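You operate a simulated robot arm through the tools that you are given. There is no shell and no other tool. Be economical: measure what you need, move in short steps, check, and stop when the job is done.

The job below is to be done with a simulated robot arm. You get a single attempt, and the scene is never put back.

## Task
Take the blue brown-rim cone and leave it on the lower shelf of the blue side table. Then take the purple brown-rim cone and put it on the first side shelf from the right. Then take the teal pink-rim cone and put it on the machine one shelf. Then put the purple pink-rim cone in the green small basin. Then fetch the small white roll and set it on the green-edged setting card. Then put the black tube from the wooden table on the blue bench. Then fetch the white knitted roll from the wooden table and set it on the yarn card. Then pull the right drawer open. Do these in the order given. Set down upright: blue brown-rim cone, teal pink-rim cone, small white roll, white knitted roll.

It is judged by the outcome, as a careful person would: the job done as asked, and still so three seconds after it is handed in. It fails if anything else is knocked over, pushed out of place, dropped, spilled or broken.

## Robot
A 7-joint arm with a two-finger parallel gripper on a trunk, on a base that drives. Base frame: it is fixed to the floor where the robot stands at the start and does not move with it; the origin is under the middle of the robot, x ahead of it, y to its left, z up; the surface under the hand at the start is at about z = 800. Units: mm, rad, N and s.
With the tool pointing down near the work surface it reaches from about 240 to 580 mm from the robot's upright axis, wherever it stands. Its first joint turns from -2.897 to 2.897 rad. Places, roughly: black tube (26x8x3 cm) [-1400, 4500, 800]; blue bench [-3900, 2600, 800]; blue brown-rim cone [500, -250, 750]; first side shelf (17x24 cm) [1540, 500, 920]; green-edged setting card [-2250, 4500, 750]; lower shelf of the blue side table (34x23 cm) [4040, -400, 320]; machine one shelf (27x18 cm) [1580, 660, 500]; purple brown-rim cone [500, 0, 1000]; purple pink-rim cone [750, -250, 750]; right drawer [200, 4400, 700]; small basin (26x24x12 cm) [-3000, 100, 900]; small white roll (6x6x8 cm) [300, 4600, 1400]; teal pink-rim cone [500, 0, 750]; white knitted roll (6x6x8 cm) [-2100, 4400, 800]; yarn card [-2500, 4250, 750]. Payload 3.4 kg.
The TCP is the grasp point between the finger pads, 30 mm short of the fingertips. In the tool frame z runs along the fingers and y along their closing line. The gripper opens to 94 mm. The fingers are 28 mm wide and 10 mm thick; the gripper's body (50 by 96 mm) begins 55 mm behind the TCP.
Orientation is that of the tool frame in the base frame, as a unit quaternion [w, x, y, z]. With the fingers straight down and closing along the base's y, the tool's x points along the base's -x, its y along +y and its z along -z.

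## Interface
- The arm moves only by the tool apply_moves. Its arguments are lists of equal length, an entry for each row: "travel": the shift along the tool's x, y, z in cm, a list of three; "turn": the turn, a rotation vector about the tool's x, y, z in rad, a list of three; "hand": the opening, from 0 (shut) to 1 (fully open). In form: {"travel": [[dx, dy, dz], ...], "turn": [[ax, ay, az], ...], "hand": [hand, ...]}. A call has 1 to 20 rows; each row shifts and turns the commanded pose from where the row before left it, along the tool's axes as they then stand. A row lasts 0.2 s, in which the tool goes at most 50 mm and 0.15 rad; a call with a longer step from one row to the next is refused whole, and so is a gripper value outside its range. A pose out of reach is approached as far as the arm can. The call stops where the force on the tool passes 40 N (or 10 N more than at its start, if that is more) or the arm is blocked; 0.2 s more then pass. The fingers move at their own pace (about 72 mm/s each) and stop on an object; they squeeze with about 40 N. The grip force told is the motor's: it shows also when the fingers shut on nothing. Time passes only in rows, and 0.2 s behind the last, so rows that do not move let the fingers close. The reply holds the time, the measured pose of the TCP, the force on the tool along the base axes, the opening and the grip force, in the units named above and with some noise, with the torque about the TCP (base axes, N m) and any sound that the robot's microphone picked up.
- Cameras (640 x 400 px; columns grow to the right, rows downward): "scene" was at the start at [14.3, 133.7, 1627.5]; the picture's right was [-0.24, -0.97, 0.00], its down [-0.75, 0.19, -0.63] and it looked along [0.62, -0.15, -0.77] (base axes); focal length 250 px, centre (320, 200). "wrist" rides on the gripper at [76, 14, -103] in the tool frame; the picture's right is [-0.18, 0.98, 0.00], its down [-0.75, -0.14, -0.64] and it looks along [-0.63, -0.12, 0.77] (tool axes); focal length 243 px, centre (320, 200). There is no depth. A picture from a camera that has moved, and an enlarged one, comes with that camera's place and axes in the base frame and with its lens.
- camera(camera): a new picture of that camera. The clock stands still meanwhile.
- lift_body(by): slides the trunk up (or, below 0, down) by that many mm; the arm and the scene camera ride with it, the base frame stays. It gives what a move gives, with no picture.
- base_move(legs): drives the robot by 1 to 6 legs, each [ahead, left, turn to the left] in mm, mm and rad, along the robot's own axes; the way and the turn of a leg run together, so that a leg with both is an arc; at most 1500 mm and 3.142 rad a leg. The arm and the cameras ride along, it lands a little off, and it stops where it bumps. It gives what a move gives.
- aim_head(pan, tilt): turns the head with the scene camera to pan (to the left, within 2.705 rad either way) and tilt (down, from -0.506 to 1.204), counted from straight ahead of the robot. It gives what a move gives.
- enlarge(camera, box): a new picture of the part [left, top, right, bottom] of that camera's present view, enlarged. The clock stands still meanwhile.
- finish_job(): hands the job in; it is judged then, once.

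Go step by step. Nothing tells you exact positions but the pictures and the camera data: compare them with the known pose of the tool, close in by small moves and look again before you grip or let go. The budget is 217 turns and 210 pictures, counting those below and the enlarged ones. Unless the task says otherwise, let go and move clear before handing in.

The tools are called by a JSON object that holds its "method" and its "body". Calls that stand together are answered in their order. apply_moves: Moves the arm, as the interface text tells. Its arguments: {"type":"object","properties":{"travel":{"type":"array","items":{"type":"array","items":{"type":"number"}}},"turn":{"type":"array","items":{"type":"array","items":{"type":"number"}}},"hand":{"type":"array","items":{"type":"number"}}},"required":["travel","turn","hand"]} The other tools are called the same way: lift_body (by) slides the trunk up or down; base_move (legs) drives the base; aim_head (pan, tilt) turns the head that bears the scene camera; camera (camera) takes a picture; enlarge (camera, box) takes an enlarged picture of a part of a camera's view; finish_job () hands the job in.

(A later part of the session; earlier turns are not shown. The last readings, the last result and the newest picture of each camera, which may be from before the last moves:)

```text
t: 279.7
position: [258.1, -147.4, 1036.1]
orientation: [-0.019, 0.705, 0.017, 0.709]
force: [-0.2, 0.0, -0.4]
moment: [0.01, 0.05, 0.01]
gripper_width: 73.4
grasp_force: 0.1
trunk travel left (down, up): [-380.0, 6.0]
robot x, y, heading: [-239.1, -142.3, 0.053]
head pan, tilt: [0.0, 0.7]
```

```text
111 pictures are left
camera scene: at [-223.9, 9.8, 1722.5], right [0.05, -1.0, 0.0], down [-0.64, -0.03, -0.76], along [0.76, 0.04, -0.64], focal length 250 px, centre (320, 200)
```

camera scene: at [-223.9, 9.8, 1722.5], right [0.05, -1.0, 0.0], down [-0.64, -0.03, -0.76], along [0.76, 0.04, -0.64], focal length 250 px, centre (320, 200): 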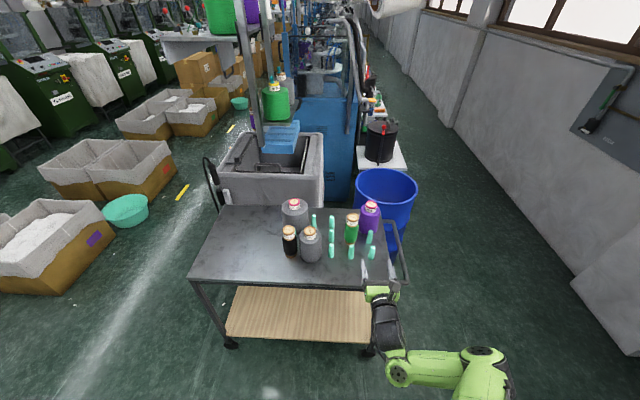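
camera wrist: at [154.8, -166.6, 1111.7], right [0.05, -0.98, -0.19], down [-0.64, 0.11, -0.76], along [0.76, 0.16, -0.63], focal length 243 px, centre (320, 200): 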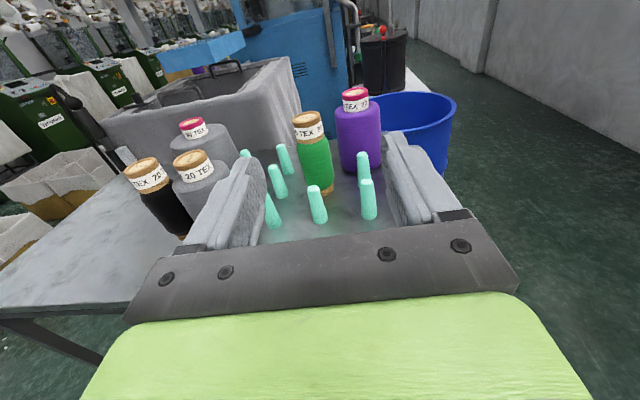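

Purple pink-rim cap is at about [663, -182, 955]. Straightening and driving forward 225 mm with the hand high.

{"method": "base_move", "body": {"legs": [[0, 0, -0.05], [225, -10, 0]]}}

{"method": "camera", "body": {"camera": "wrist"}}

```text
t: 281.9
position: [483.6, -183.7, 1035.6]
orientation: [0.0, 0.705, -0.002, 0.709]
force: [1.5, 0.0, -0.1]
moment: [-0.01, -0.03, 0.02]
gripper_width: 73.4
grasp_force: 0.0
trunk travel left (down, up): [-380.0, 6.0]
robot x, y, heading: [-16.0, -153.0, 0.002]
head pan, tilt: [0.0, 0.7]
```

```text
110 pictures are left
camera wrist: at [379.1, -197.7, 1111.4], right [0.0, -0.98, -0.19], down [-0.64, 0.15, -0.76], along [0.77, 0.12, -0.63], focal length 243 px, centre (320, 200)
```

wrist: 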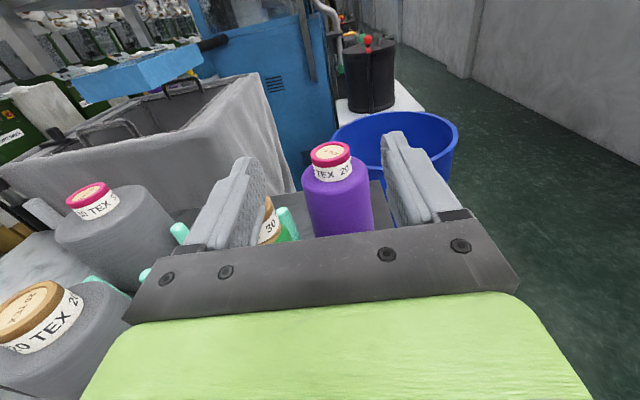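

Lower with the trunk by 86 mm, then advance 100 mm and re-check.

{"method": "lift_body", "body": {"by": -86}}

{"method": "apply_moves", "body": {"travel": [[0, 0, 3], [0, 0, 3], [0, 0, 3], [0, 0, 1.5], [0, 0, 0]], "turn": [[0, 0, 0], [0, 0, 0], [0, 0, 0], [0, 0, 0], [0, 0, 0]], "hand": [0.75, 0.75, 0.75, 0.75, 0.75]}}

{"method": "camera", "body": {"camera": "wrist"}}

```text
t: 283.1
position: [481.4, -183.5, 949.1]
orientation: [0.001, 0.705, -0.004, 0.709]
force: [0.3, 0.0, -0.7]
moment: [0.01, -0.02, -0.01]
gripper_width: 73.3
grasp_force: 0.0
trunk travel left (down, up): [-294.0, 92.0]
robot x, y, heading: [-13.9, -153.8, 0.004]
head pan, tilt: [0.0, 0.7]
```

```text
t: 284.3
position: [585.4, -183.0, 952.9]
orientation: [0.0, 0.705, -0.003, 0.709]
force: [-0.3, 0.2, -0.6]
moment: [0.0, -0.01, -0.02]
gripper_width: 70.4
grasp_force: 0.1
trunk travel left (down, up): [-294.0, 92.0]
robot x, y, heading: [-13.2, -151.0, -0.003]
head pan, tilt: [0.0, 0.7]
```

```text
109 pictures are left
camera wrist: at [481.8, -196.2, 1028.4], right [0.0, -0.98, -0.19], down [-0.64, 0.15, -0.76], along [0.77, 0.12, -0.63], focal length 243 px, centre (320, 200)
```

wrist: 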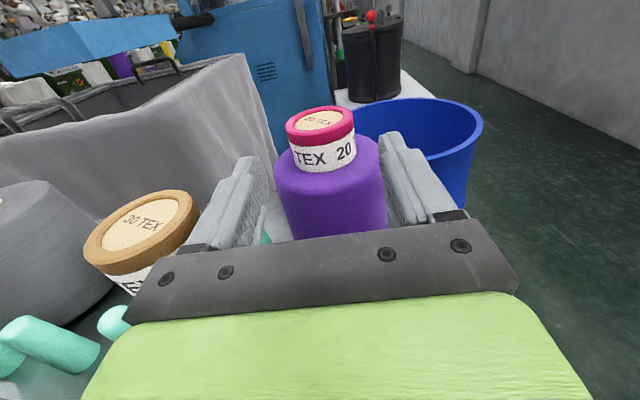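

Aligned. Advance 80 mm, close, lift.

{"method": "apply_moves", "body": {"travel": [[-0.5, 0, 2], [0, 0, 2.5], [0, 0, 2], [0, 0, 1.5], [0, 0, 0]], "turn": [[0, 0, 0], [0, 0, 0], [0, 0, 0], [0, 0, 0], [0, 0, 0]], "hand": [0.75, 0.75, 0.75, 0.75, 0.75]}}

{"method": "camera", "body": {"camera": "wrist"}}

```text
t: 285.5
position: [667.6, -185.2, 945.8]
orientation: [-0.001, 0.705, -0.002, 0.709]
force: [-0.6, 0.3, -0.7]
moment: [-0.02, 0.04, 0.01]
gripper_width: 70.3
grasp_force: 0.0
trunk travel left (down, up): [-294.0, 92.0]
robot x, y, heading: [-15.2, -151.3, -0.004]
head pan, tilt: [0.0, 0.7]
```

```text
108 pictures are left
camera wrist: at [563.7, -199.1, 1022.0], right [0.0, -0.98, -0.19], down [-0.64, 0.15, -0.76], along [0.77, 0.12, -0.63], focal length 243 px, centre (320, 200)
```

wrist: 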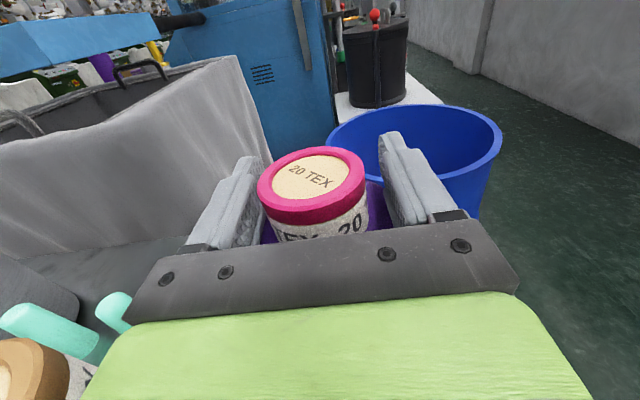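

{"method": "apply_moves", "body": {"travel": [[0, 0, 0], [0, 0, 0], [0, 0, 0], [0, 0, 0]], "turn": [[0, 0, 0], [0, 0, 0], [0, 0, 0], [0, 0, 0]], "hand": [0.5, 0.3, 0.3, 0.3]}}

{"method": "lift_body", "body": {"by": 90}}

{"method": "apply_moves", "body": {"travel": [[2.5, 0, 0], [2.5, 0, 0], [2.5, 0, 0], [0, 0, 0]], "turn": [[0, 0, 0], [0, 0, 0], [0, 0, 0], [0, 0, 0]], "hand": [0.3, 0.3, 0.3, 0.3]}}

{"method": "camera", "body": {"camera": "scene"}}

```text
t: 286.5
position: [667.7, -184.4, 946.1]
orientation: [0.001, 0.705, -0.003, 0.709]
force: [0.2, 1.3, 0.2]
moment: [0.09, -0.05, 0.0]
gripper_width: 53.7
grasp_force: 40.0
trunk travel left (down, up): [-294.0, 92.0]
robot x, y, heading: [-14.4, -156.6, -0.002]
head pan, tilt: [0.0, 0.7]
```

```text
t: 287.7
position: [667.0, -184.8, 1036.4]
orientation: [0.0, 0.705, -0.002, 0.709]
force: [-0.5, -0.1, -3.2]
moment: [-0.01, -0.03, 0.01]
gripper_width: 53.6
grasp_force: 40.2
trunk travel left (down, up): [-384.0, 2.0]
robot x, y, heading: [-13.9, -153.7, 0.0]
head pan, tilt: [0.0, 0.7]
```

```text
t: 288.7
position: [667.2, -185.2, 1113.5]
orientation: [0.001, 0.706, -0.003, 0.709]
force: [-0.1, 0.0, -3.5]
moment: [0.0, -0.01, 0.01]
gripper_width: 53.5
grasp_force: 39.8
trunk travel left (down, up): [-384.0, 2.0]
robot x, y, heading: [-18.4, -155.8, -0.0]
head pan, tilt: [0.0, 0.7]
```

```text
107 pictures are left
camera scene: at [10.3, -1.6, 1726.3], right [0.0, -1.0, 0.0], down [-0.64, 0.0, -0.76], along [0.76, 0.0, -0.64], focal length 250 px, centre (320, 200)
```

scene: 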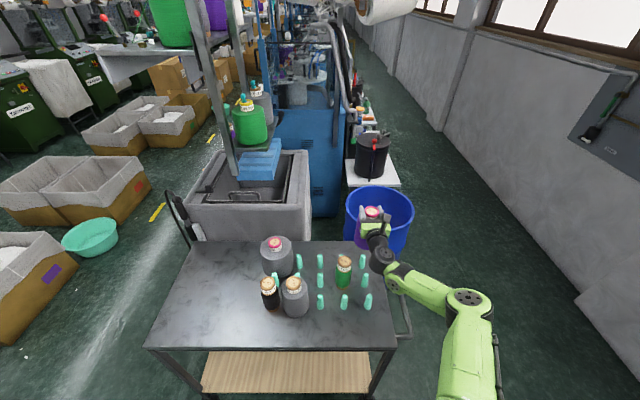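

Purple pink-rim cone lifted. I'll back away a bit and look behind for the basin at [-3000, 100].

{"method": "base_move", "body": {"legs": [[-240, 0, 0]]}}

{"method": "apply_moves", "body": {"travel": [[0, 0, -4], [0, 0, -4], [0, 0, -4], [0, 0, 0]], "turn": [[0, 0, 0], [0, 0, 0], [0, 0, 0], [0, 0, 0]], "hand": [0.3, 0.3, 0.3, 0.3]}}

{"method": "aim_head", "body": {"pan": 2.7, "tilt": 0.45}}

{"method": "camera", "body": {"camera": "scene"}}

{"method": "aim_head", "body": {"pan": -2.6, "tilt": 0.45}}

{"method": "camera", "body": {"camera": "scene"}}

```text
t: 290.5
position: [426.4, -187.1, 1113.2]
orientation: [0.001, 0.705, -0.003, 0.71]
force: [0.1, 0.7, -2.6]
moment: [-0.01, 0.0, 0.01]
gripper_width: 53.7
grasp_force: 40.1
trunk travel left (down, up): [-384.0, 2.0]
robot x, y, heading: [-254.0, -151.3, 0.0]
head pan, tilt: [0.0, 0.7]
```

```text
t: 291.5
position: [306.6, -183.7, 1111.8]
orientation: [0.0, 0.705, -0.002, 0.709]
force: [-0.2, 0.0, -3.2]
moment: [0.02, -0.05, 0.01]
gripper_width: 53.8
grasp_force: 40.1
trunk travel left (down, up): [-384.0, 2.0]
robot x, y, heading: [-255.9, -153.9, -0.003]
head pan, tilt: [0.0, 0.7]
```

```text
t: 293.9
position: [304.2, -183.0, 1112.6]
orientation: [0.001, 0.705, -0.003, 0.71]
force: [0.6, 0.1, -3.7]
moment: [0.04, -0.01, -0.02]
gripper_width: 53.9
grasp_force: 40.2
trunk travel left (down, up): [-384.0, 2.0]
robot x, y, heading: [-256.2, -154.5, -0.004]
head pan, tilt: [2.7, 0.45]
```

```text
106 pictures are left
camera scene: at [-399.0, 38.0, 1748.6], right [0.43, 0.9, 0.0], down [0.39, -0.19, -0.9], along [-0.81, 0.39, -0.43], focal length 250 px, centre (320, 200)
```

scene: 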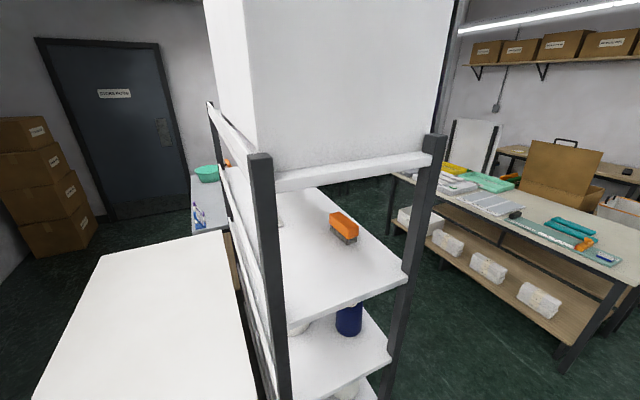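

```text
t: 298.0
position: [305.5, -183.7, 1111.8]
orientation: [0.0, 0.705, -0.003, 0.709]
force: [-0.2, 0.5, -2.8]
moment: [0.0, -0.03, -0.01]
gripper_width: 53.7
grasp_force: 39.4
trunk travel left (down, up): [-384.0, 2.0]
robot x, y, heading: [-254.6, -156.7, 0.001]
head pan, tilt: [-2.601, 0.45]
```

```text
105 pictures are left
camera scene: at [-394.8, -48.7, 1748.6], right [-0.51, 0.86, 0.0], down [0.37, 0.22, -0.9], along [-0.77, -0.46, -0.43], focal length 250 px, centre (320, 200)
```

scene: 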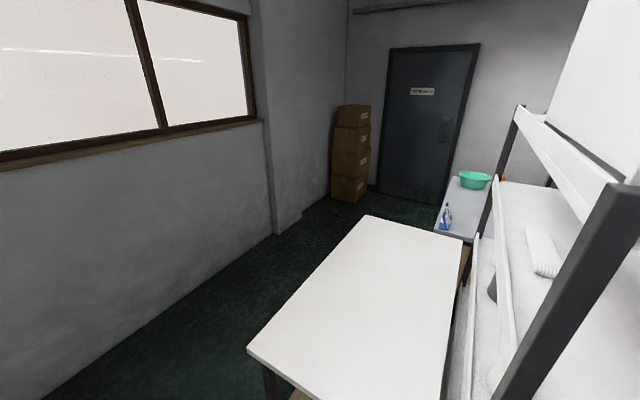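

The basin sits on a grey table around [-3040, 80, 900], reachable from the aisle on the right (y≈-1230). I'll sidestep right and back down that aisle, then turn to face it.

{"method": "base_move", "body": {"legs": [[0, -1075, 0]]}}

{"method": "base_move", "body": {"legs": [[-1400, 0, 0]]}}

{"method": "aim_head", "body": {"pan": -2.7, "tilt": 0.5}}

{"method": "camera", "body": {"camera": "scene"}}

{"method": "aim_head", "body": {"pan": 2.3, "tilt": 0.5}}

{"method": "camera", "body": {"camera": "scene"}}

```text
t: 303.6
position: [300.0, -1266.1, 1113.7]
orientation: [0.002, 0.705, -0.005, 0.709]
force: [0.9, -0.1, -2.8]
moment: [-0.02, -0.01, -0.01]
gripper_width: 53.5
grasp_force: 40.0
trunk travel left (down, up): [-384.0, 2.0]
robot x, y, heading: [-259.4, -1232.6, -0.005]
head pan, tilt: [-2.601, 0.45]
```

```text
t: 310.6
position: [-1105.4, -1251.5, 1113.2]
orientation: [0.008, 0.705, -0.01, 0.709]
force: [0.2, 0.4, -2.8]
moment: [-0.01, 0.0, -0.04]
gripper_width: 53.9
grasp_force: 40.3
trunk travel left (down, up): [-384.0, 2.0]
robot x, y, heading: [-1665.2, -1210.3, -0.02]
head pan, tilt: [-2.601, 0.45]
```

```text
t: 311.2
position: [-1106.1, -1252.0, 1112.8]
orientation: [0.007, 0.705, -0.01, 0.709]
force: [0.4, 0.2, -2.9]
moment: [0.02, -0.02, -0.05]
gripper_width: 53.7
grasp_force: 40.1
trunk travel left (down, up): [-384.0, 2.0]
robot x, y, heading: [-1665.4, -1209.5, -0.015]
head pan, tilt: [-2.7, 0.499]
```

```text
104 pictures are left
camera scene: at [-1806.3, -1095.9, 1744.1], right [-0.41, 0.91, 0.0], down [0.44, 0.2, -0.88], along [-0.8, -0.36, -0.48], focal length 250 px, centre (320, 200)
```

scene: 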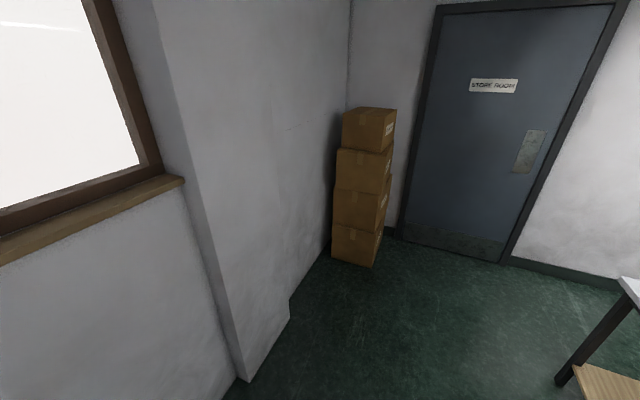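

```text
t: 315.2
position: [-1105.0, -1250.9, 1112.8]
orientation: [0.007, 0.705, -0.009, 0.709]
force: [0.5, 1.0, -3.1]
moment: [0.02, -0.05, 0.02]
gripper_width: 53.9
grasp_force: 39.6
trunk travel left (down, up): [-384.0, 2.0]
robot x, y, heading: [-1668.9, -1209.1, -0.02]
head pan, tilt: [2.3, 0.499]
```

```text
103 pictures are left
camera scene: at [-1782.6, -989.5, 1744.1], right [0.76, 0.65, 0.0], down [0.31, -0.36, -0.88], along [-0.57, 0.67, -0.48], focal length 250 px, centre (320, 200)
```

scene: 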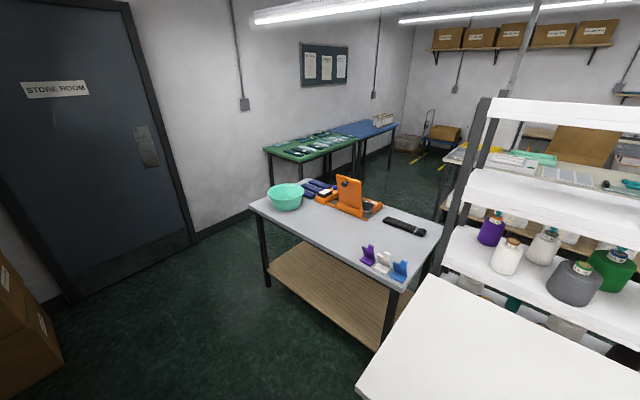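

The basin is at the far end of the grey table, near its front edge. Driving back another 1.35 m and turning to face +y.

{"method": "base_move", "body": {"legs": [[-1340, 0, 0], [0, 0, 1.588]]}}

{"method": "aim_head", "body": {"pan": 0.0, "tilt": 0.7}}

{"method": "camera", "body": {"camera": "scene"}}

{"method": "camera", "body": {"camera": "wrist"}}

```text
t: 325.6
position: [-2959.3, -631.1, 1112.9]
orientation: [0.511, -0.491, -0.506, -0.492]
force: [-0.2, 0.2, -2.5]
moment: [0.03, 0.0, 0.0]
gripper_width: 53.8
grasp_force: 40.7
trunk travel left (down, up): [-384.0, 2.0]
robot x, y, heading: [-2973.0, -1197.9, 1.604]
head pan, tilt: [2.3, 0.499]
```

```text
t: 327.8
position: [-2960.7, -632.3, 1111.5]
orientation: [0.51, -0.491, -0.506, -0.493]
force: [-0.4, -0.1, -2.9]
moment: [0.03, 0.01, 0.0]
gripper_width: 53.7
grasp_force: 40.2
trunk travel left (down, up): [-384.0, 2.0]
robot x, y, heading: [-2968.5, -1195.5, 1.607]
head pan, tilt: [0.0, 0.7]
```

```text
102 pictures are left
camera scene: at [-3120.8, -1174.3, 1726.3], right [1.0, 0.04, 0.0], down [0.02, -0.64, -0.76], along [-0.03, 0.76, -0.64], focal length 250 px, centre (320, 200)
```

scene: 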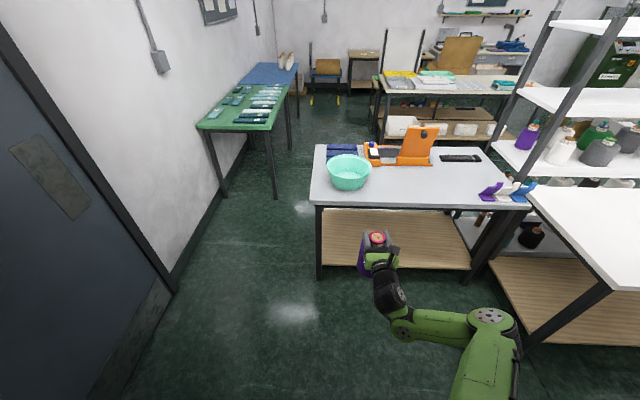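

```text
101 pictures are left
camera wrist: at [-2942.9, -733.7, 1188.7], right [0.98, 0.03, -0.19], down [-0.12, -0.64, -0.76], along [-0.15, 0.77, -0.63], focal length 243 px, centre (320, 200)
```

wrist: 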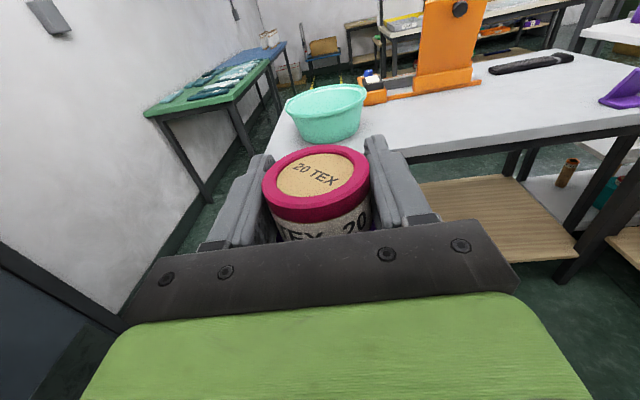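

The basin rim centre is near [-3002, 125, 925]. There's little room for a horizontal hand over the table, so I'll pitch the tool down and lay the cone in the basin. First pitch here in the open and align.

{"method": "apply_moves", "body": {"travel": [[0, 0, 0], [0, 0, 0], [0, 0, 0], [0, 0, 0], [0, 0, 0], [0, 0, 0], [0, 0, 0], [0, 0, 0], [0, 0, 0]], "turn": [[0, -0.14, 0], [0, -0.14, 0], [0, -0.14, 0], [0, -0.14, 0], [0, -0.14, 0], [0, -0.14, 0], [0, -0.14, 0], [0, -0.14, 0], [0, 0, 0]], "hand": [0.3, 0.3, 0.3, 0.3, 0.3, 0.3, 0.3, 0.3, 0.3]}}

{"method": "base_move", "body": {"legs": [[0, 0, -0.035], [0, 60, 0], [450, 0, 0]]}}

{"method": "camera", "body": {"camera": "scene"}}

{"method": "camera", "body": {"camera": "wrist"}}

```text
t: 329.8
position: [-2970.8, -631.7, 1110.7]
orientation: [-0.2, 0.66, 0.702, 0.18]
force: [-0.4, 0.7, -3.0]
moment: [0.21, 0.02, 0.01]
gripper_width: 53.9
grasp_force: 40.3
out of reach, approached as far as the arm can: row 3
trunk travel left (down, up): [-384.0, 2.0]
robot x, y, heading: [-2968.2, -1196.0, 1.601]
head pan, tilt: [0.0, 0.7]
```

```text
t: 333.5
position: [-3014.6, -172.9, 1111.1]
orientation: [-0.197, 0.67, 0.692, 0.183]
force: [-0.8, 0.1, -2.9]
moment: [0.23, 0.01, 0.01]
gripper_width: 53.9
grasp_force: 39.8
trunk travel left (down, up): [-384.0, 2.0]
robot x, y, heading: [-3031.5, -737.9, 1.57]
head pan, tilt: [0.0, 0.7]
```

```text
100 pictures are left
camera scene: at [-3181.5, -710.4, 1726.3], right [1.0, 0.01, 0.0], down [0.0, -0.64, -0.76], along [0.0, 0.76, -0.64], focal length 250 px, centre (320, 200)
```

scene: 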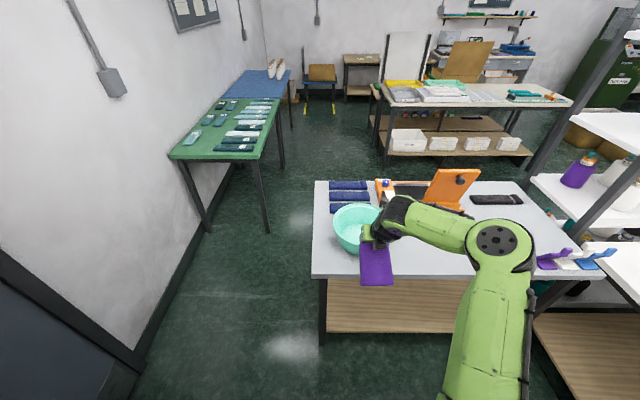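

```text
99 pictures are left
camera wrist: at [-3000.1, -158.9, 1238.0], right [0.99, -0.12, -0.11], down [-0.11, -0.98, 0.16], along [-0.12, -0.15, -0.98], focal length 243 px, centre (320, 200)
```

wrist: 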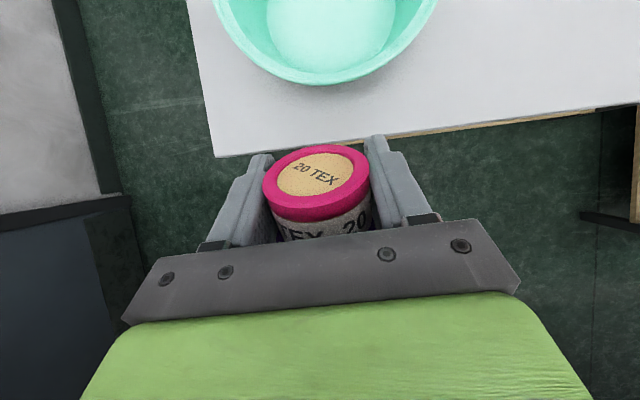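

Basin centre refined to about [-3010, 65], rim z≈925, table front edge y≈-128. Driving 190 mm further and checking.

{"method": "base_move", "body": {"legs": [[190, 0, 0]]}}

{"method": "camera", "body": {"camera": "wrist"}}

{"method": "camera", "body": {"camera": "scene"}}

```text
t: 335.0
position: [-3017.1, 18.8, 1111.0]
orientation: [-0.195, 0.67, 0.692, 0.184]
force: [0.7, 1.3, -3.6]
moment: [0.17, -0.01, 0.0]
gripper_width: 53.9
grasp_force: 39.9
trunk travel left (down, up): [-384.0, 2.0]
robot x, y, heading: [-3029.6, -547.4, 1.578]
head pan, tilt: [0.0, 0.7]
```

```text
98 pictures are left
camera wrist: at [-3003.4, 32.2, 1237.8], right [0.99, -0.12, -0.1], down [-0.1, -0.98, 0.16], along [-0.12, -0.15, -0.98], focal length 243 px, centre (320, 200)
```

wrist: 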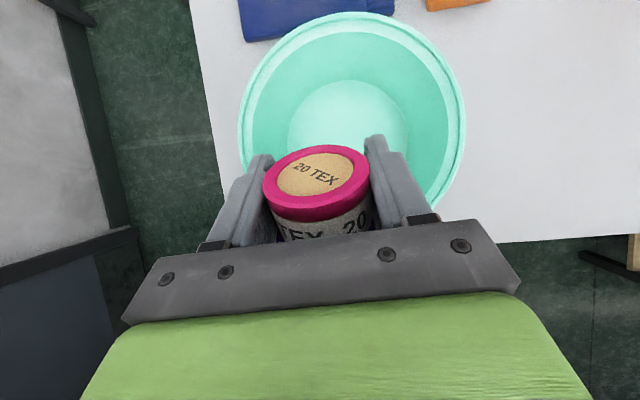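

```text
97 pictures are left
camera scene: at [-3182.9, -519.8, 1726.3], right [1.0, 0.01, 0.0], down [0.01, -0.64, -0.76], along [-0.01, 0.76, -0.64], focal length 250 px, centre (320, 200)
```

scene: 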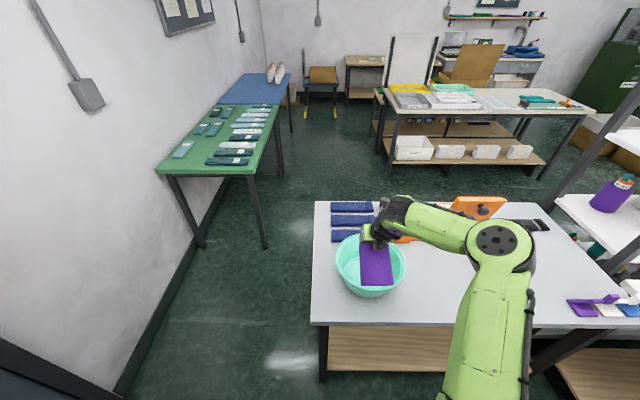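

Basin centre now reads [-2992, 76]. Shift base 25 mm right, extend the arm 80 mm forward plus a further small drive.

{"method": "base_move", "body": {"legs": [[25, -24, 0]]}}

{"method": "apply_moves", "body": {"travel": [[2.7, 0, 1.3], [2.7, 0, 1.3], [1.8, 0, 0.87], [0, 0, 0]], "turn": [[0, 0, 0], [0, 0, 0], [0, 0, 0], [0, 0, 0]], "hand": [0.3, 0.3, 0.3, 0.3]}}

{"method": "camera", "body": {"camera": "scene"}}

{"method": "camera", "body": {"camera": "wrist"}}

```text
t: 335.9
position: [-2993.6, 41.2, 1111.9]
orientation: [-0.196, 0.669, 0.693, 0.184]
force: [1.5, 0.0, -3.0]
moment: [0.24, 0.01, -0.01]
gripper_width: 53.7
grasp_force: 40.0
trunk travel left (down, up): [-384.0, 2.0]
robot x, y, heading: [-3005.1, -516.6, 1.583]
head pan, tilt: [0.0, 0.7]
```

```text
t: 336.9
position: [-2996.2, 122.3, 1118.5]
orientation: [-0.198, 0.669, 0.693, 0.183]
force: [-0.4, -1.2, -3.6]
moment: [0.22, 0.0, -0.01]
gripper_width: 53.8
grasp_force: 39.7
trunk travel left (down, up): [-384.0, 2.0]
robot x, y, heading: [-3006.2, -523.8, 1.579]
head pan, tilt: [0.0, 0.7]
```

```text
96 pictures are left
camera scene: at [-3158.7, -497.0, 1726.4], right [1.0, 0.01, 0.0], down [0.01, -0.64, -0.76], along [-0.01, 0.76, -0.64], focal length 250 px, centre (320, 200)
```

scene: 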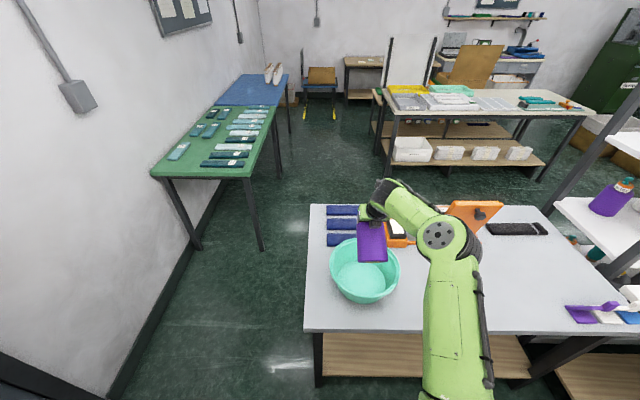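

```text
95 pictures are left
camera wrist: at [-2981.3, 135.3, 1246.0], right [0.99, -0.12, -0.11], down [-0.1, -0.98, 0.16], along [-0.12, -0.15, -0.98], focal length 243 px, centre (320, 200)
```

wrist: 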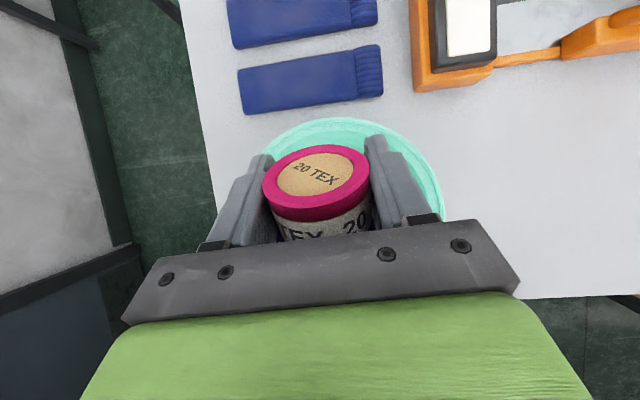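

Basin back rim at y≈186, centre y≈60. Lowering straight down 150 mm with slight retreat.

{"method": "apply_moves", "body": {"travel": [[-2.2, 0, 2.2], [-1.3, 0, 2.7], [-1.3, 0, 2.7], [-1.3, 0, 2.7], [-1.3, 0, 2.7], [0, 0, 0]], "turn": [[0, 0, 0], [0, 0, 0], [0, 0, 0], [0, 0, 0], [0, 0, 0], [0, 0, 0]], "hand": [0.3, 0.3, 0.3, 0.3, 0.3, 0.3]}}

{"method": "enlarge", "body": {"camera": "scene", "box": [280, 190, 480, 340]}}

```text
t: 338.3
position: [-2996.7, 125.3, 968.0]
orientation: [-0.198, 0.669, 0.693, 0.184]
force: [0.3, -0.1, -3.1]
moment: [0.24, 0.03, 0.01]
gripper_width: 53.9
grasp_force: 40.3
trunk travel left (down, up): [-384.0, 2.0]
robot x, y, heading: [-3007.6, -519.3, 1.582]
head pan, tilt: [0.0, 0.7]
```

```text
2.67 times, centred on (380, 265) of scene
camera zoom: at [-3158.9, -497.1, 1726.4], right [1.0, 0.01, 0.0], down [0.01, -0.64, -0.76], along [-0.01, 0.76, -0.64], focal length 667 px, centre (160, 27)
```

zoom: 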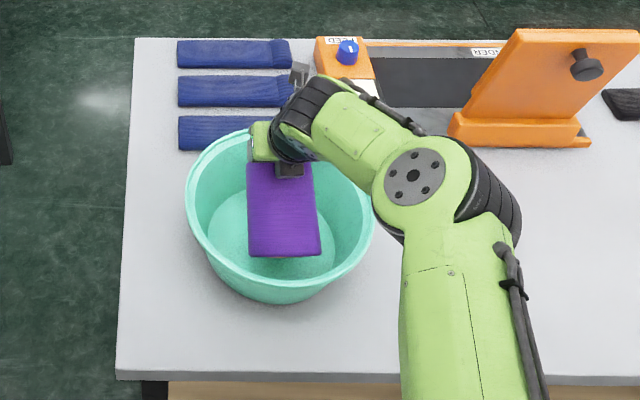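

The cone is inside the basin's outline. Lowering further in small steps.

{"method": "apply_moves", "body": {"travel": [[-1.4, 0, 0.4], [-0.75, 0, 1.3], [-0.75, 0, 1.3], [0, 0, 0]], "turn": [[0, 0, 0], [0, 0, 0], [0, 0, 0], [0, 0, 0]], "hand": [0.3, 0.3, 0.3, 0.3]}}

{"method": "enlarge", "body": {"camera": "scene", "box": [280, 190, 480, 340]}}

```text
t: 338.9
position: [-2997.3, 122.2, 956.8]
orientation: [-0.205, 0.668, 0.689, 0.192]
force: [0.4, -3.4, 12.1]
moment: [-1.8, -0.12, 0.06]
gripper_width: 54.1
grasp_force: 39.7
trunk travel left (down, up): [-384.0, 2.0]
robot x, y, heading: [-3010.0, -520.3, 1.584]
head pan, tilt: [0.0, 0.7]
stopped in row 3: the force on the tool passed its limit at 50 N (the readings are from after the stop); the commanded pose is now the measured one
```

```text
2.67 times, centred on (380, 265) of scene
camera zoom: at [-3159.3, -498.2, 1726.4], right [1.0, 0.01, 0.0], down [0.01, -0.64, -0.77], along [-0.01, 0.77, -0.64], focal length 667 px, centre (160, 27)
```

zoom: 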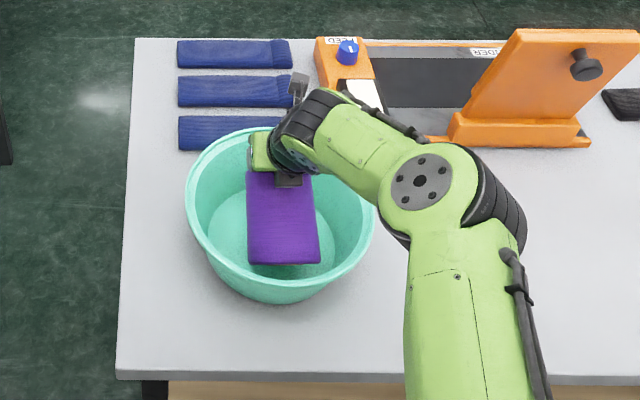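

The base edge touched the basin floor (so the table is ~845 high). I'll lift slightly, ease back, move the base 40 mm closer, and pitch further so the cone lies flat.

{"method": "apply_moves", "body": {"travel": [[1.0, 0, -1.8], [-2.4, 0, -1.2], [-2.4, 0, -1.2], [0, 0, 0]], "turn": [[0, 0, 0], [0, 0, 0], [0, 0, 0], [0, 0, 0]], "hand": [0.3, 0.3, 0.3, 0.3]}}

{"method": "base_move", "body": {"legs": [[45, 0, 0]]}}

{"method": "apply_moves", "body": {"travel": [[0, 0, 0], [0, 0, 0], [0, 0, 0], [0, 0, 0], [0, 0, 0]], "turn": [[0, -0.11, 0], [0, -0.11, 0], [0, -0.1, 0], [0, -0.08, 0], [0, 0, 0]], "hand": [0.3, 0.3, 0.3, 0.3, 0.3]}}

{"method": "enlarge", "body": {"camera": "scene", "box": [280, 190, 480, 340]}}

{"method": "camera", "body": {"camera": "wrist"}}

```text
t: 339.9
position: [-2995.0, 68.1, 969.3]
orientation: [-0.204, 0.668, 0.69, 0.192]
force: [0.1, -0.1, -2.4]
moment: [0.21, -0.01, -0.02]
gripper_width: 53.8
grasp_force: 39.9
trunk travel left (down, up): [-384.0, 2.0]
robot x, y, heading: [-3005.4, -526.6, 1.58]
head pan, tilt: [0.0, 0.7]
```

```text
t: 340.8
position: [-2996.4, 113.8, 968.0]
orientation: [-0.204, 0.668, 0.69, 0.192]
force: [0.0, 0.7, -3.4]
moment: [0.25, 0.02, -0.04]
gripper_width: 54.0
grasp_force: 39.9
trunk travel left (down, up): [-384.0, 2.0]
robot x, y, heading: [-3005.4, -474.5, 1.577]
head pan, tilt: [0.0, 0.7]
```

```text
t: 342.0
position: [-2995.6, 111.9, 969.0]
orientation: [-0.063, 0.693, 0.716, 0.054]
force: [0.1, -0.3, -2.6]
moment: [0.24, 0.02, 0.01]
gripper_width: 53.8
grasp_force: 40.1
trunk travel left (down, up): [-384.0, 2.0]
robot x, y, heading: [-3013.7, -476.5, 1.581]
head pan, tilt: [0.0, 0.7]
```

```text
2.67 times, centred on (380, 265) of scene
camera zoom: at [-3158.9, -451.9, 1726.4], right [1.0, 0.01, 0.0], down [0.01, -0.64, -0.76], along [-0.01, 0.76, -0.64], focal length 667 px, centre (160, 27)
```

zoom: 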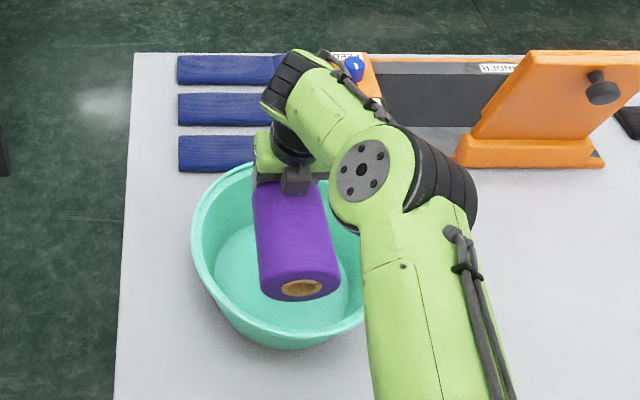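

```text
91 pictures are left
camera wrist: at [-2982.9, 171.3, 1082.5], right [0.99, -0.15, -0.04], down [-0.11, -0.85, 0.51], along [-0.11, -0.5, -0.86], focal length 243 px, centre (320, 200)
```

wrist: 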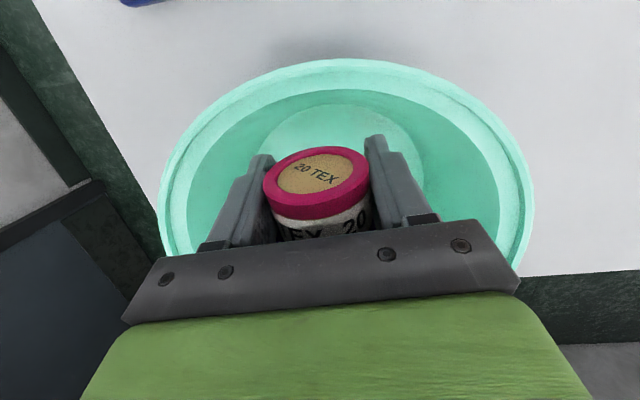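

Nearly flat and well centred. Lowering to contact.

{"method": "apply_moves", "body": {"travel": [[0, 0, 1.5], [0, 0, 1.2], [0, 0, 0.6], [0, 0, 0.4], [0, 0, 0.4], [0, 0, 0.4], [0, 0, 0.4], [0, 0, 0]], "turn": [[0, 0, 0], [0, 0, 0], [0, 0, 0], [0, 0, 0], [0, 0, 0], [0, 0, 0], [0, 0, 0], [0, 0, 0]], "hand": [0.3, 0.3, 0.3, 0.3, 0.3, 0.3, 0.3, 0.3]}}

{"method": "enlarge", "body": {"camera": "scene", "box": [280, 190, 480, 340]}}

```text
t: 343.8
position: [-2997.6, 119.2, 920.9]
orientation: [-0.064, 0.692, 0.717, 0.056]
force: [2.2, -1.6, -0.7]
moment: [0.21, 0.06, 0.01]
gripper_width: 53.8
grasp_force: 40.0
trunk travel left (down, up): [-384.0, 2.0]
robot x, y, heading: [-3007.6, -476.1, 1.58]
head pan, tilt: [0.0, 0.7]
```

```text
2.67 times, centred on (380, 265) of scene
camera zoom: at [-3159.2, -452.0, 1726.4], right [1.0, 0.01, 0.0], down [0.01, -0.64, -0.76], along [-0.01, 0.76, -0.64], focal length 667 px, centre (160, 27)
```

zoom: 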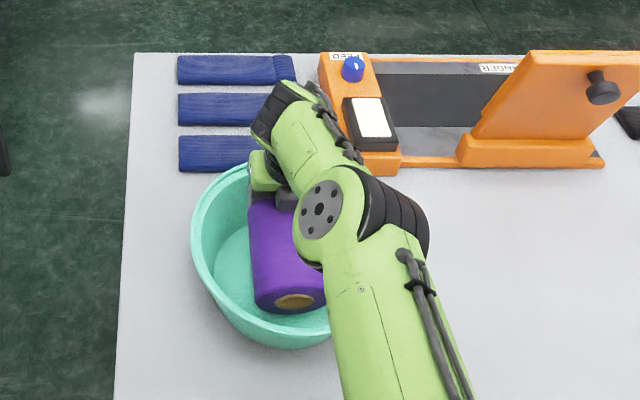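

{"method": "apply_moves", "body": {"travel": [[0, 0, 0.4], [0, 0, 0.4], [0, 0, 0.4], [0, 0, 0.4], [0, 0, 0]], "turn": [[0, 0, 0], [0, 0, 0], [0, 0, 0], [0, 0, 0], [0, 0, 0]], "hand": [0.3, 0.3, 0.3, 0.3, 0.3]}}

```text
t: 345.0
position: [-2996.8, 122.0, 907.2]
orientation: [-0.065, 0.693, 0.716, 0.057]
force: [1.6, -2.6, 19.5]
moment: [-1.74, -0.01, 0.03]
gripper_width: 53.9
grasp_force: 39.4
trunk travel left (down, up): [-384.0, 2.0]
robot x, y, heading: [-3008.4, -475.4, 1.579]
head pan, tilt: [0.0, 0.7]
```

Contact. Open and raise straight out.

{"method": "apply_moves", "body": {"travel": [[0, 0, 0], [0, 0, 0], [0, 0, 0], [0, 0, 0], [0, 0, 0]], "turn": [[0, 0, 0], [0, 0, 0], [0, 0, 0], [0, 0, 0], [0, 0, 0]], "hand": [0.45, 0.6, 0.75, 0.75, 0.75]}}

{"method": "apply_moves", "body": {"travel": [[0, 0, -2], [0, 0, -3], [0, 0, -4], [0, 0, -4], [0, 0, -4], [0, 0, -4], [0, 0, 0]], "turn": [[0, 0, 0], [0, 0, 0], [0, 0, 0], [0, 0, 0], [0, 0, 0], [0, 0, 0], [0, 0, 0]], "hand": [0.75, 0.75, 0.75, 0.75, 0.75, 0.75, 0.75]}}

{"method": "camera", "body": {"camera": "wrist"}}

{"method": "base_move", "body": {"legs": [[-300, 0, 0]]}}

{"method": "camera", "body": {"camera": "scene"}}

```text
t: 346.2
position: [-2997.9, 121.8, 905.6]
orientation: [-0.065, 0.692, 0.717, 0.056]
force: [0.9, -5.6, 13.3]
moment: [-0.04, 0.02, -0.03]
gripper_width: 57.3
grasp_force: 0.1
trunk travel left (down, up): [-384.0, 2.0]
robot x, y, heading: [-3009.9, -478.1, 1.578]
head pan, tilt: [0.0, 0.7]
```

```text
t: 347.8
position: [-2991.3, 86.6, 1111.3]
orientation: [-0.063, 0.693, 0.716, 0.055]
force: [0.0, -0.4, -0.6]
moment: [-0.04, 0.0, -0.01]
gripper_width: 70.5
grasp_force: 0.1
trunk travel left (down, up): [-384.0, 2.0]
robot x, y, heading: [-3008.2, -477.2, 1.578]
head pan, tilt: [0.0, 0.7]
```

```text
89 pictures are left
camera wrist: at [-2978.6, 145.8, 1225.9], right [0.99, -0.15, -0.04], down [-0.11, -0.85, 0.51], along [-0.11, -0.5, -0.86], focal length 243 px, centre (320, 200)
```

wrist: 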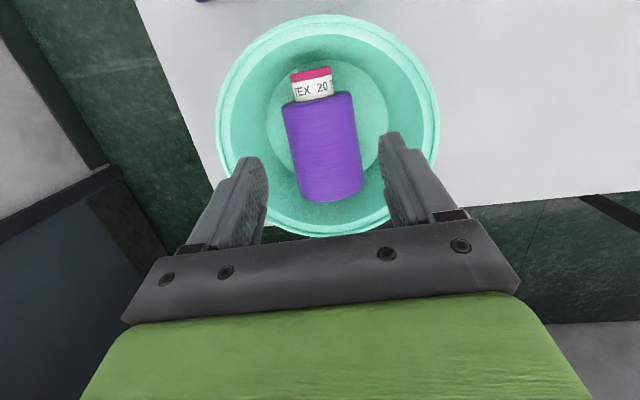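

```text
t: 349.9
position: [-2986.8, -217.0, 1111.2]
orientation: [-0.064, 0.693, 0.716, 0.056]
force: [0.1, 0.0, -0.3]
moment: [0.05, 0.0, -0.03]
gripper_width: 70.6
grasp_force: 0.1
trunk travel left (down, up): [-384.0, 2.0]
robot x, y, heading: [-3001.4, -777.5, 1.576]
head pan, tilt: [0.0, 0.7]
```

```text
88 pictures are left
camera scene: at [-3157.3, -755.7, 1726.4], right [1.0, 0.01, 0.0], down [0.0, -0.64, -0.77], along [0.0, 0.77, -0.64], focal length 250 px, centre (320, 200)
```

scene: 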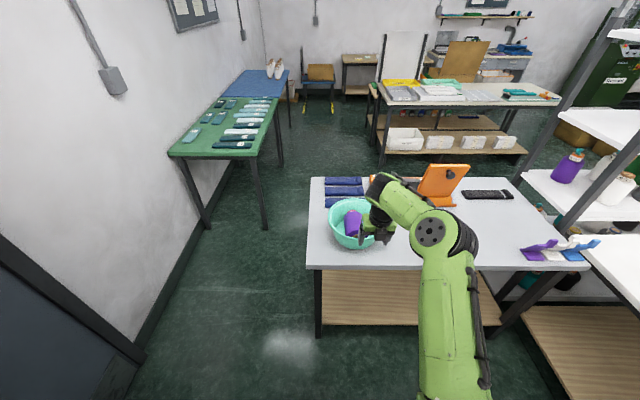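

The purple cone lies in the basin. Next the small white roll near [300, 4600, 1400]; I'll return by the same aisle, then go across to the back-left area via x≈-270.

{"method": "base_move", "body": {"legs": [[-440, 0, 0], [0, 0, -1.576], [1400, 0, 0], [1340, 0, 0]]}}

```text
t: 369.3
position: [288.6, -1236.4, 1112.3]
orientation: [-0.006, 0.996, 0.018, 0.083]
force: [0.2, -0.4, 0.2]
moment: [-0.01, -0.02, -0.05]
gripper_width: 70.6
grasp_force: 0.1
trunk travel left (down, up): [-384.0, 2.0]
robot x, y, heading: [-273.1, -1219.5, 0.011]
head pan, tilt: [0.0, 0.7]
```

{"method": "base_move", "body": {"legs": [[0, 0, -0.011], [0, 1450, 0], [0, 1450, 0]]}}

{"method": "aim_head", "body": {"pan": 1.57, "tilt": 0.35}}

{"method": "camera", "body": {"camera": "scene"}}

```text
t: 383.6
position: [330.2, 1629.7, 1112.1]
orientation: [-0.004, 0.996, -0.001, 0.084]
force: [0.4, -0.4, -0.2]
moment: [-0.01, 0.0, -0.02]
gripper_width: 70.4
grasp_force: 0.0
trunk travel left (down, up): [-384.0, 2.0]
robot x, y, heading: [-228.7, 1664.5, -0.027]
head pan, tilt: [0.0, 0.7]
```

```text
t: 385.2
position: [331.1, 1629.9, 1111.8]
orientation: [-0.004, 0.997, -0.001, 0.083]
force: [-0.7, 0.5, 0.5]
moment: [0.02, 0.01, -0.01]
gripper_width: 70.6
grasp_force: 0.1
trunk travel left (down, up): [-384.0, 2.0]
robot x, y, heading: [-229.3, 1664.4, -0.027]
head pan, tilt: [1.571, 0.351]
```

```text
87 pictures are left
camera scene: at [-284.2, 1912.2, 1757.7], right [1.0, -0.03, 0.0], down [-0.01, -0.34, -0.94], along [0.02, 0.94, -0.34], focal length 250 px, centre (320, 200)
```

scene: 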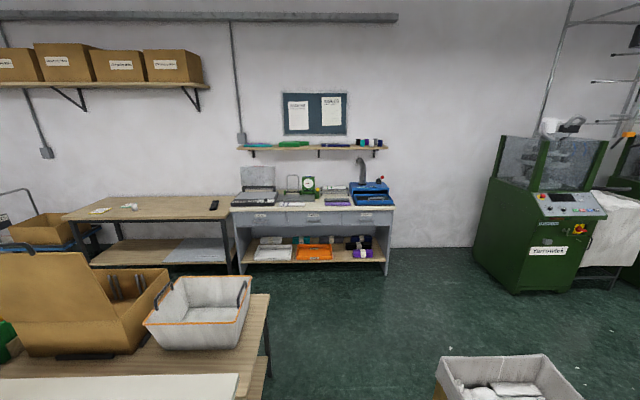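

{"method": "enlarge", "body": {"camera": "scene", "box": [220, 130, 400, 270]}}

{"method": "enlarge", "body": {"camera": "scene", "box": [50, 170, 250, 280]}}

```text
2.86 times, centred on (310, 200) of scene
camera zoom: at [-284.2, 1912.2, 1757.7], right [1.0, -0.03, 0.0], down [-0.01, -0.34, -0.94], along [0.02, 0.94, -0.34], focal length 715 px, centre (349, 200)
```

zoom: 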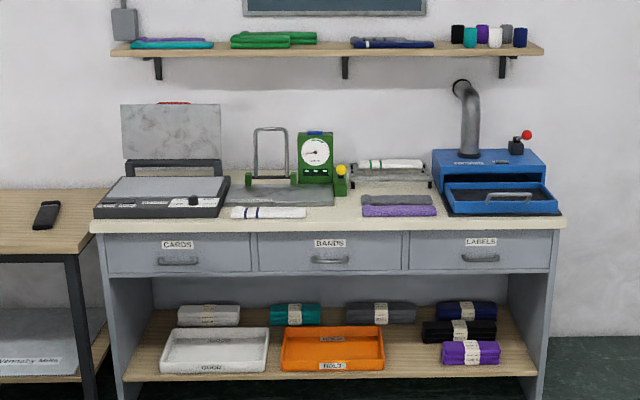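

```text
3.20 times, centred on (150, 225) of scene
camera zoom: at [-284.2, 1912.2, 1757.7], right [1.0, -0.03, 0.0], down [-0.01, -0.34, -0.94], along [0.02, 0.94, -0.34], focal length 800 px, centre (864, 120)
```

zoom: 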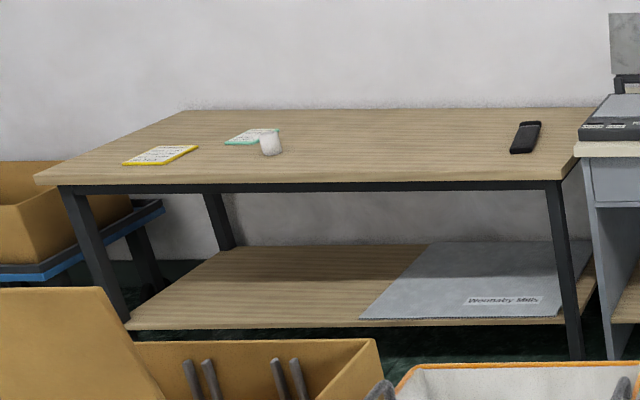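

I see the small white roll in the front row of the wall shelf (near [276, 4500, 1440]), the wooden table with green card, yellow card, white knitted roll and black tube, and the three-drawer bench (LABELS at right). I'll turn to +y and drive up the gap.

{"method": "base_move", "body": {"legs": [[0, 0, 1.598], [0, -140, 0], [1000, 0, 0], [600, -150, 0]]}}

{"method": "aim_head", "body": {"pan": -0.2, "tilt": 0.25}}

{"method": "camera", "body": {"camera": "scene"}}

```text
t: 398.4
position: [131.2, 3842.8, 1112.1]
orientation: [-0.061, 0.706, 0.703, 0.056]
force: [-0.3, 0.5, 0.3]
moment: [-0.02, -0.02, 0.03]
gripper_width: 70.4
grasp_force: 0.0
trunk travel left (down, up): [-384.0, 2.0]
robot x, y, heading: [91.8, 3279.5, 1.536]
head pan, tilt: [1.571, 0.351]
```

```text
t: 400.2
position: [131.5, 3841.8, 1111.3]
orientation: [-0.062, 0.706, 0.704, 0.056]
force: [0.1, -0.5, -0.5]
moment: [0.01, -0.04, 0.0]
gripper_width: 70.4
grasp_force: 0.0
trunk travel left (down, up): [-384.0, 2.0]
robot x, y, heading: [95.7, 3280.3, 1.543]
head pan, tilt: [-0.201, 0.25]
```

```text
84 pictures are left
camera scene: at [-38.4, 3316.3, 1767.2], right [0.97, -0.23, 0.0], down [-0.06, -0.24, -0.97], along [0.22, 0.94, -0.25], focal length 250 px, centre (320, 200)
```

scene: 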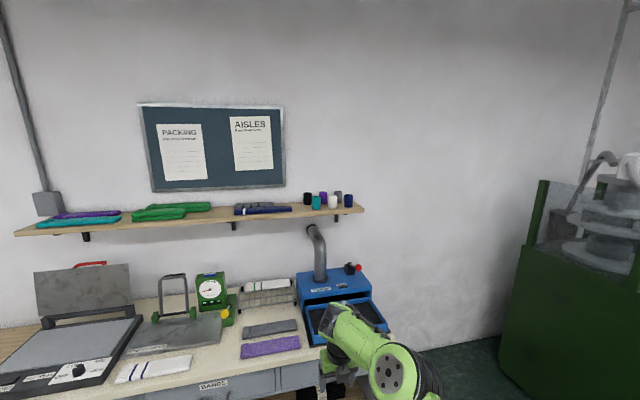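

{"method": "enlarge", "body": {"camera": "scene", "box": [270, 170, 390, 245]}}

{"method": "apply_moves", "body": {"travel": [[0, 0, 0], [0, 0, 0], [0, 0, 0], [0, 0, 0], [0, 0, 0], [0, 0, 0], [0, 0, 0]], "turn": [[0, 0.14, 0], [0, 0.14, 0], [0, 0.14, 0], [0, 0.14, 0], [0, 0.14, 0], [0, 0.1, 0], [0, 0, 0]], "hand": [0.75, 0.75, 0.75, 0.75, 0.75, 0.75, 0.75]}}

{"method": "base_move", "body": {"legs": [[0, -150, 0.03]]}}

{"method": "apply_moves", "body": {"travel": [[4, 0, -2.8], [4, 0, -2.8], [4, 0, -2.8], [4, 0, -2.8], [4, 0, -2.8], [0, 0, 0]], "turn": [[0, 0, 0], [0, 0, 0], [0, 0, 0], [0, 0, 0], [0, 0, 0], [0, 0, 0]], "hand": [0.75, 0.75, 0.75, 0.75, 0.75, 0.75]}}

{"method": "camera", "body": {"camera": "wrist"}}

```text
5.33 times, centred on (330, 208) of scene
camera zoom: at [-38.4, 3316.3, 1767.2], right [0.97, -0.23, 0.0], down [-0.06, -0.24, -0.97], along [0.22, 0.94, -0.25], focal length 1334 px, centre (267, 160)
```

zoom: 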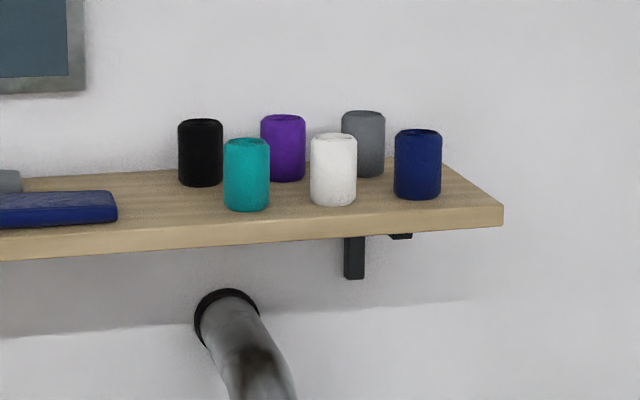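

```text
t: 401.8
position: [130.0, 3843.7, 1112.0]
orientation: [-0.332, 0.628, 0.623, 0.327]
force: [-0.7, -0.3, -0.2]
moment: [-0.01, 0.01, -0.03]
gripper_width: 70.6
grasp_force: 0.1
trunk travel left (down, up): [-384.0, 2.0]
robot x, y, heading: [92.4, 3280.6, 1.543]
head pan, tilt: [-0.201, 0.25]
```

```text
t: 403.1
position: [262.0, 3839.8, 1112.3]
orientation: [-0.337, 0.619, 0.633, 0.321]
force: [-0.2, -0.8, 0.2]
moment: [-0.01, 0.0, 0.0]
gripper_width: 70.4
grasp_force: 0.1
trunk travel left (down, up): [-384.0, 2.0]
robot x, y, heading: [239.7, 3280.2, 1.573]
head pan, tilt: [-0.201, 0.25]
```

```text
t: 404.5
position: [266.9, 3838.9, 1355.8]
orientation: [-0.337, 0.619, 0.633, 0.321]
force: [-0.1, 0.8, -0.9]
moment: [0.05, 0.01, 0.0]
gripper_width: 70.6
grasp_force: 0.0
trunk travel left (down, up): [-384.0, 2.0]
robot x, y, heading: [242.2, 3278.7, 1.569]
head pan, tilt: [-0.201, 0.25]
```

```text
82 pictures are left
camera wrist: at [282.9, 3799.6, 1477.3], right [0.98, -0.08, -0.16], down [-0.12, -0.96, -0.26], along [-0.14, 0.27, -0.95], focal length 243 px, centre (320, 200)
```

wrist: 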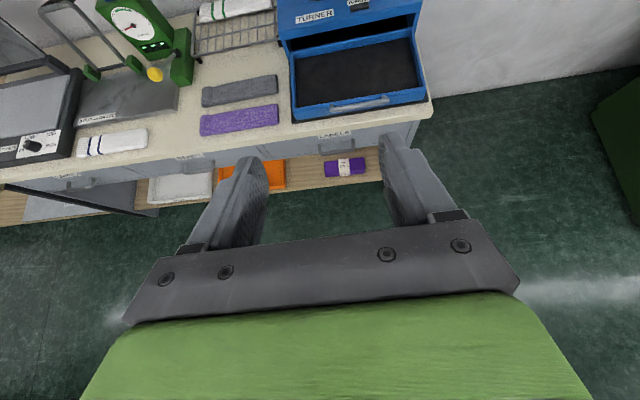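

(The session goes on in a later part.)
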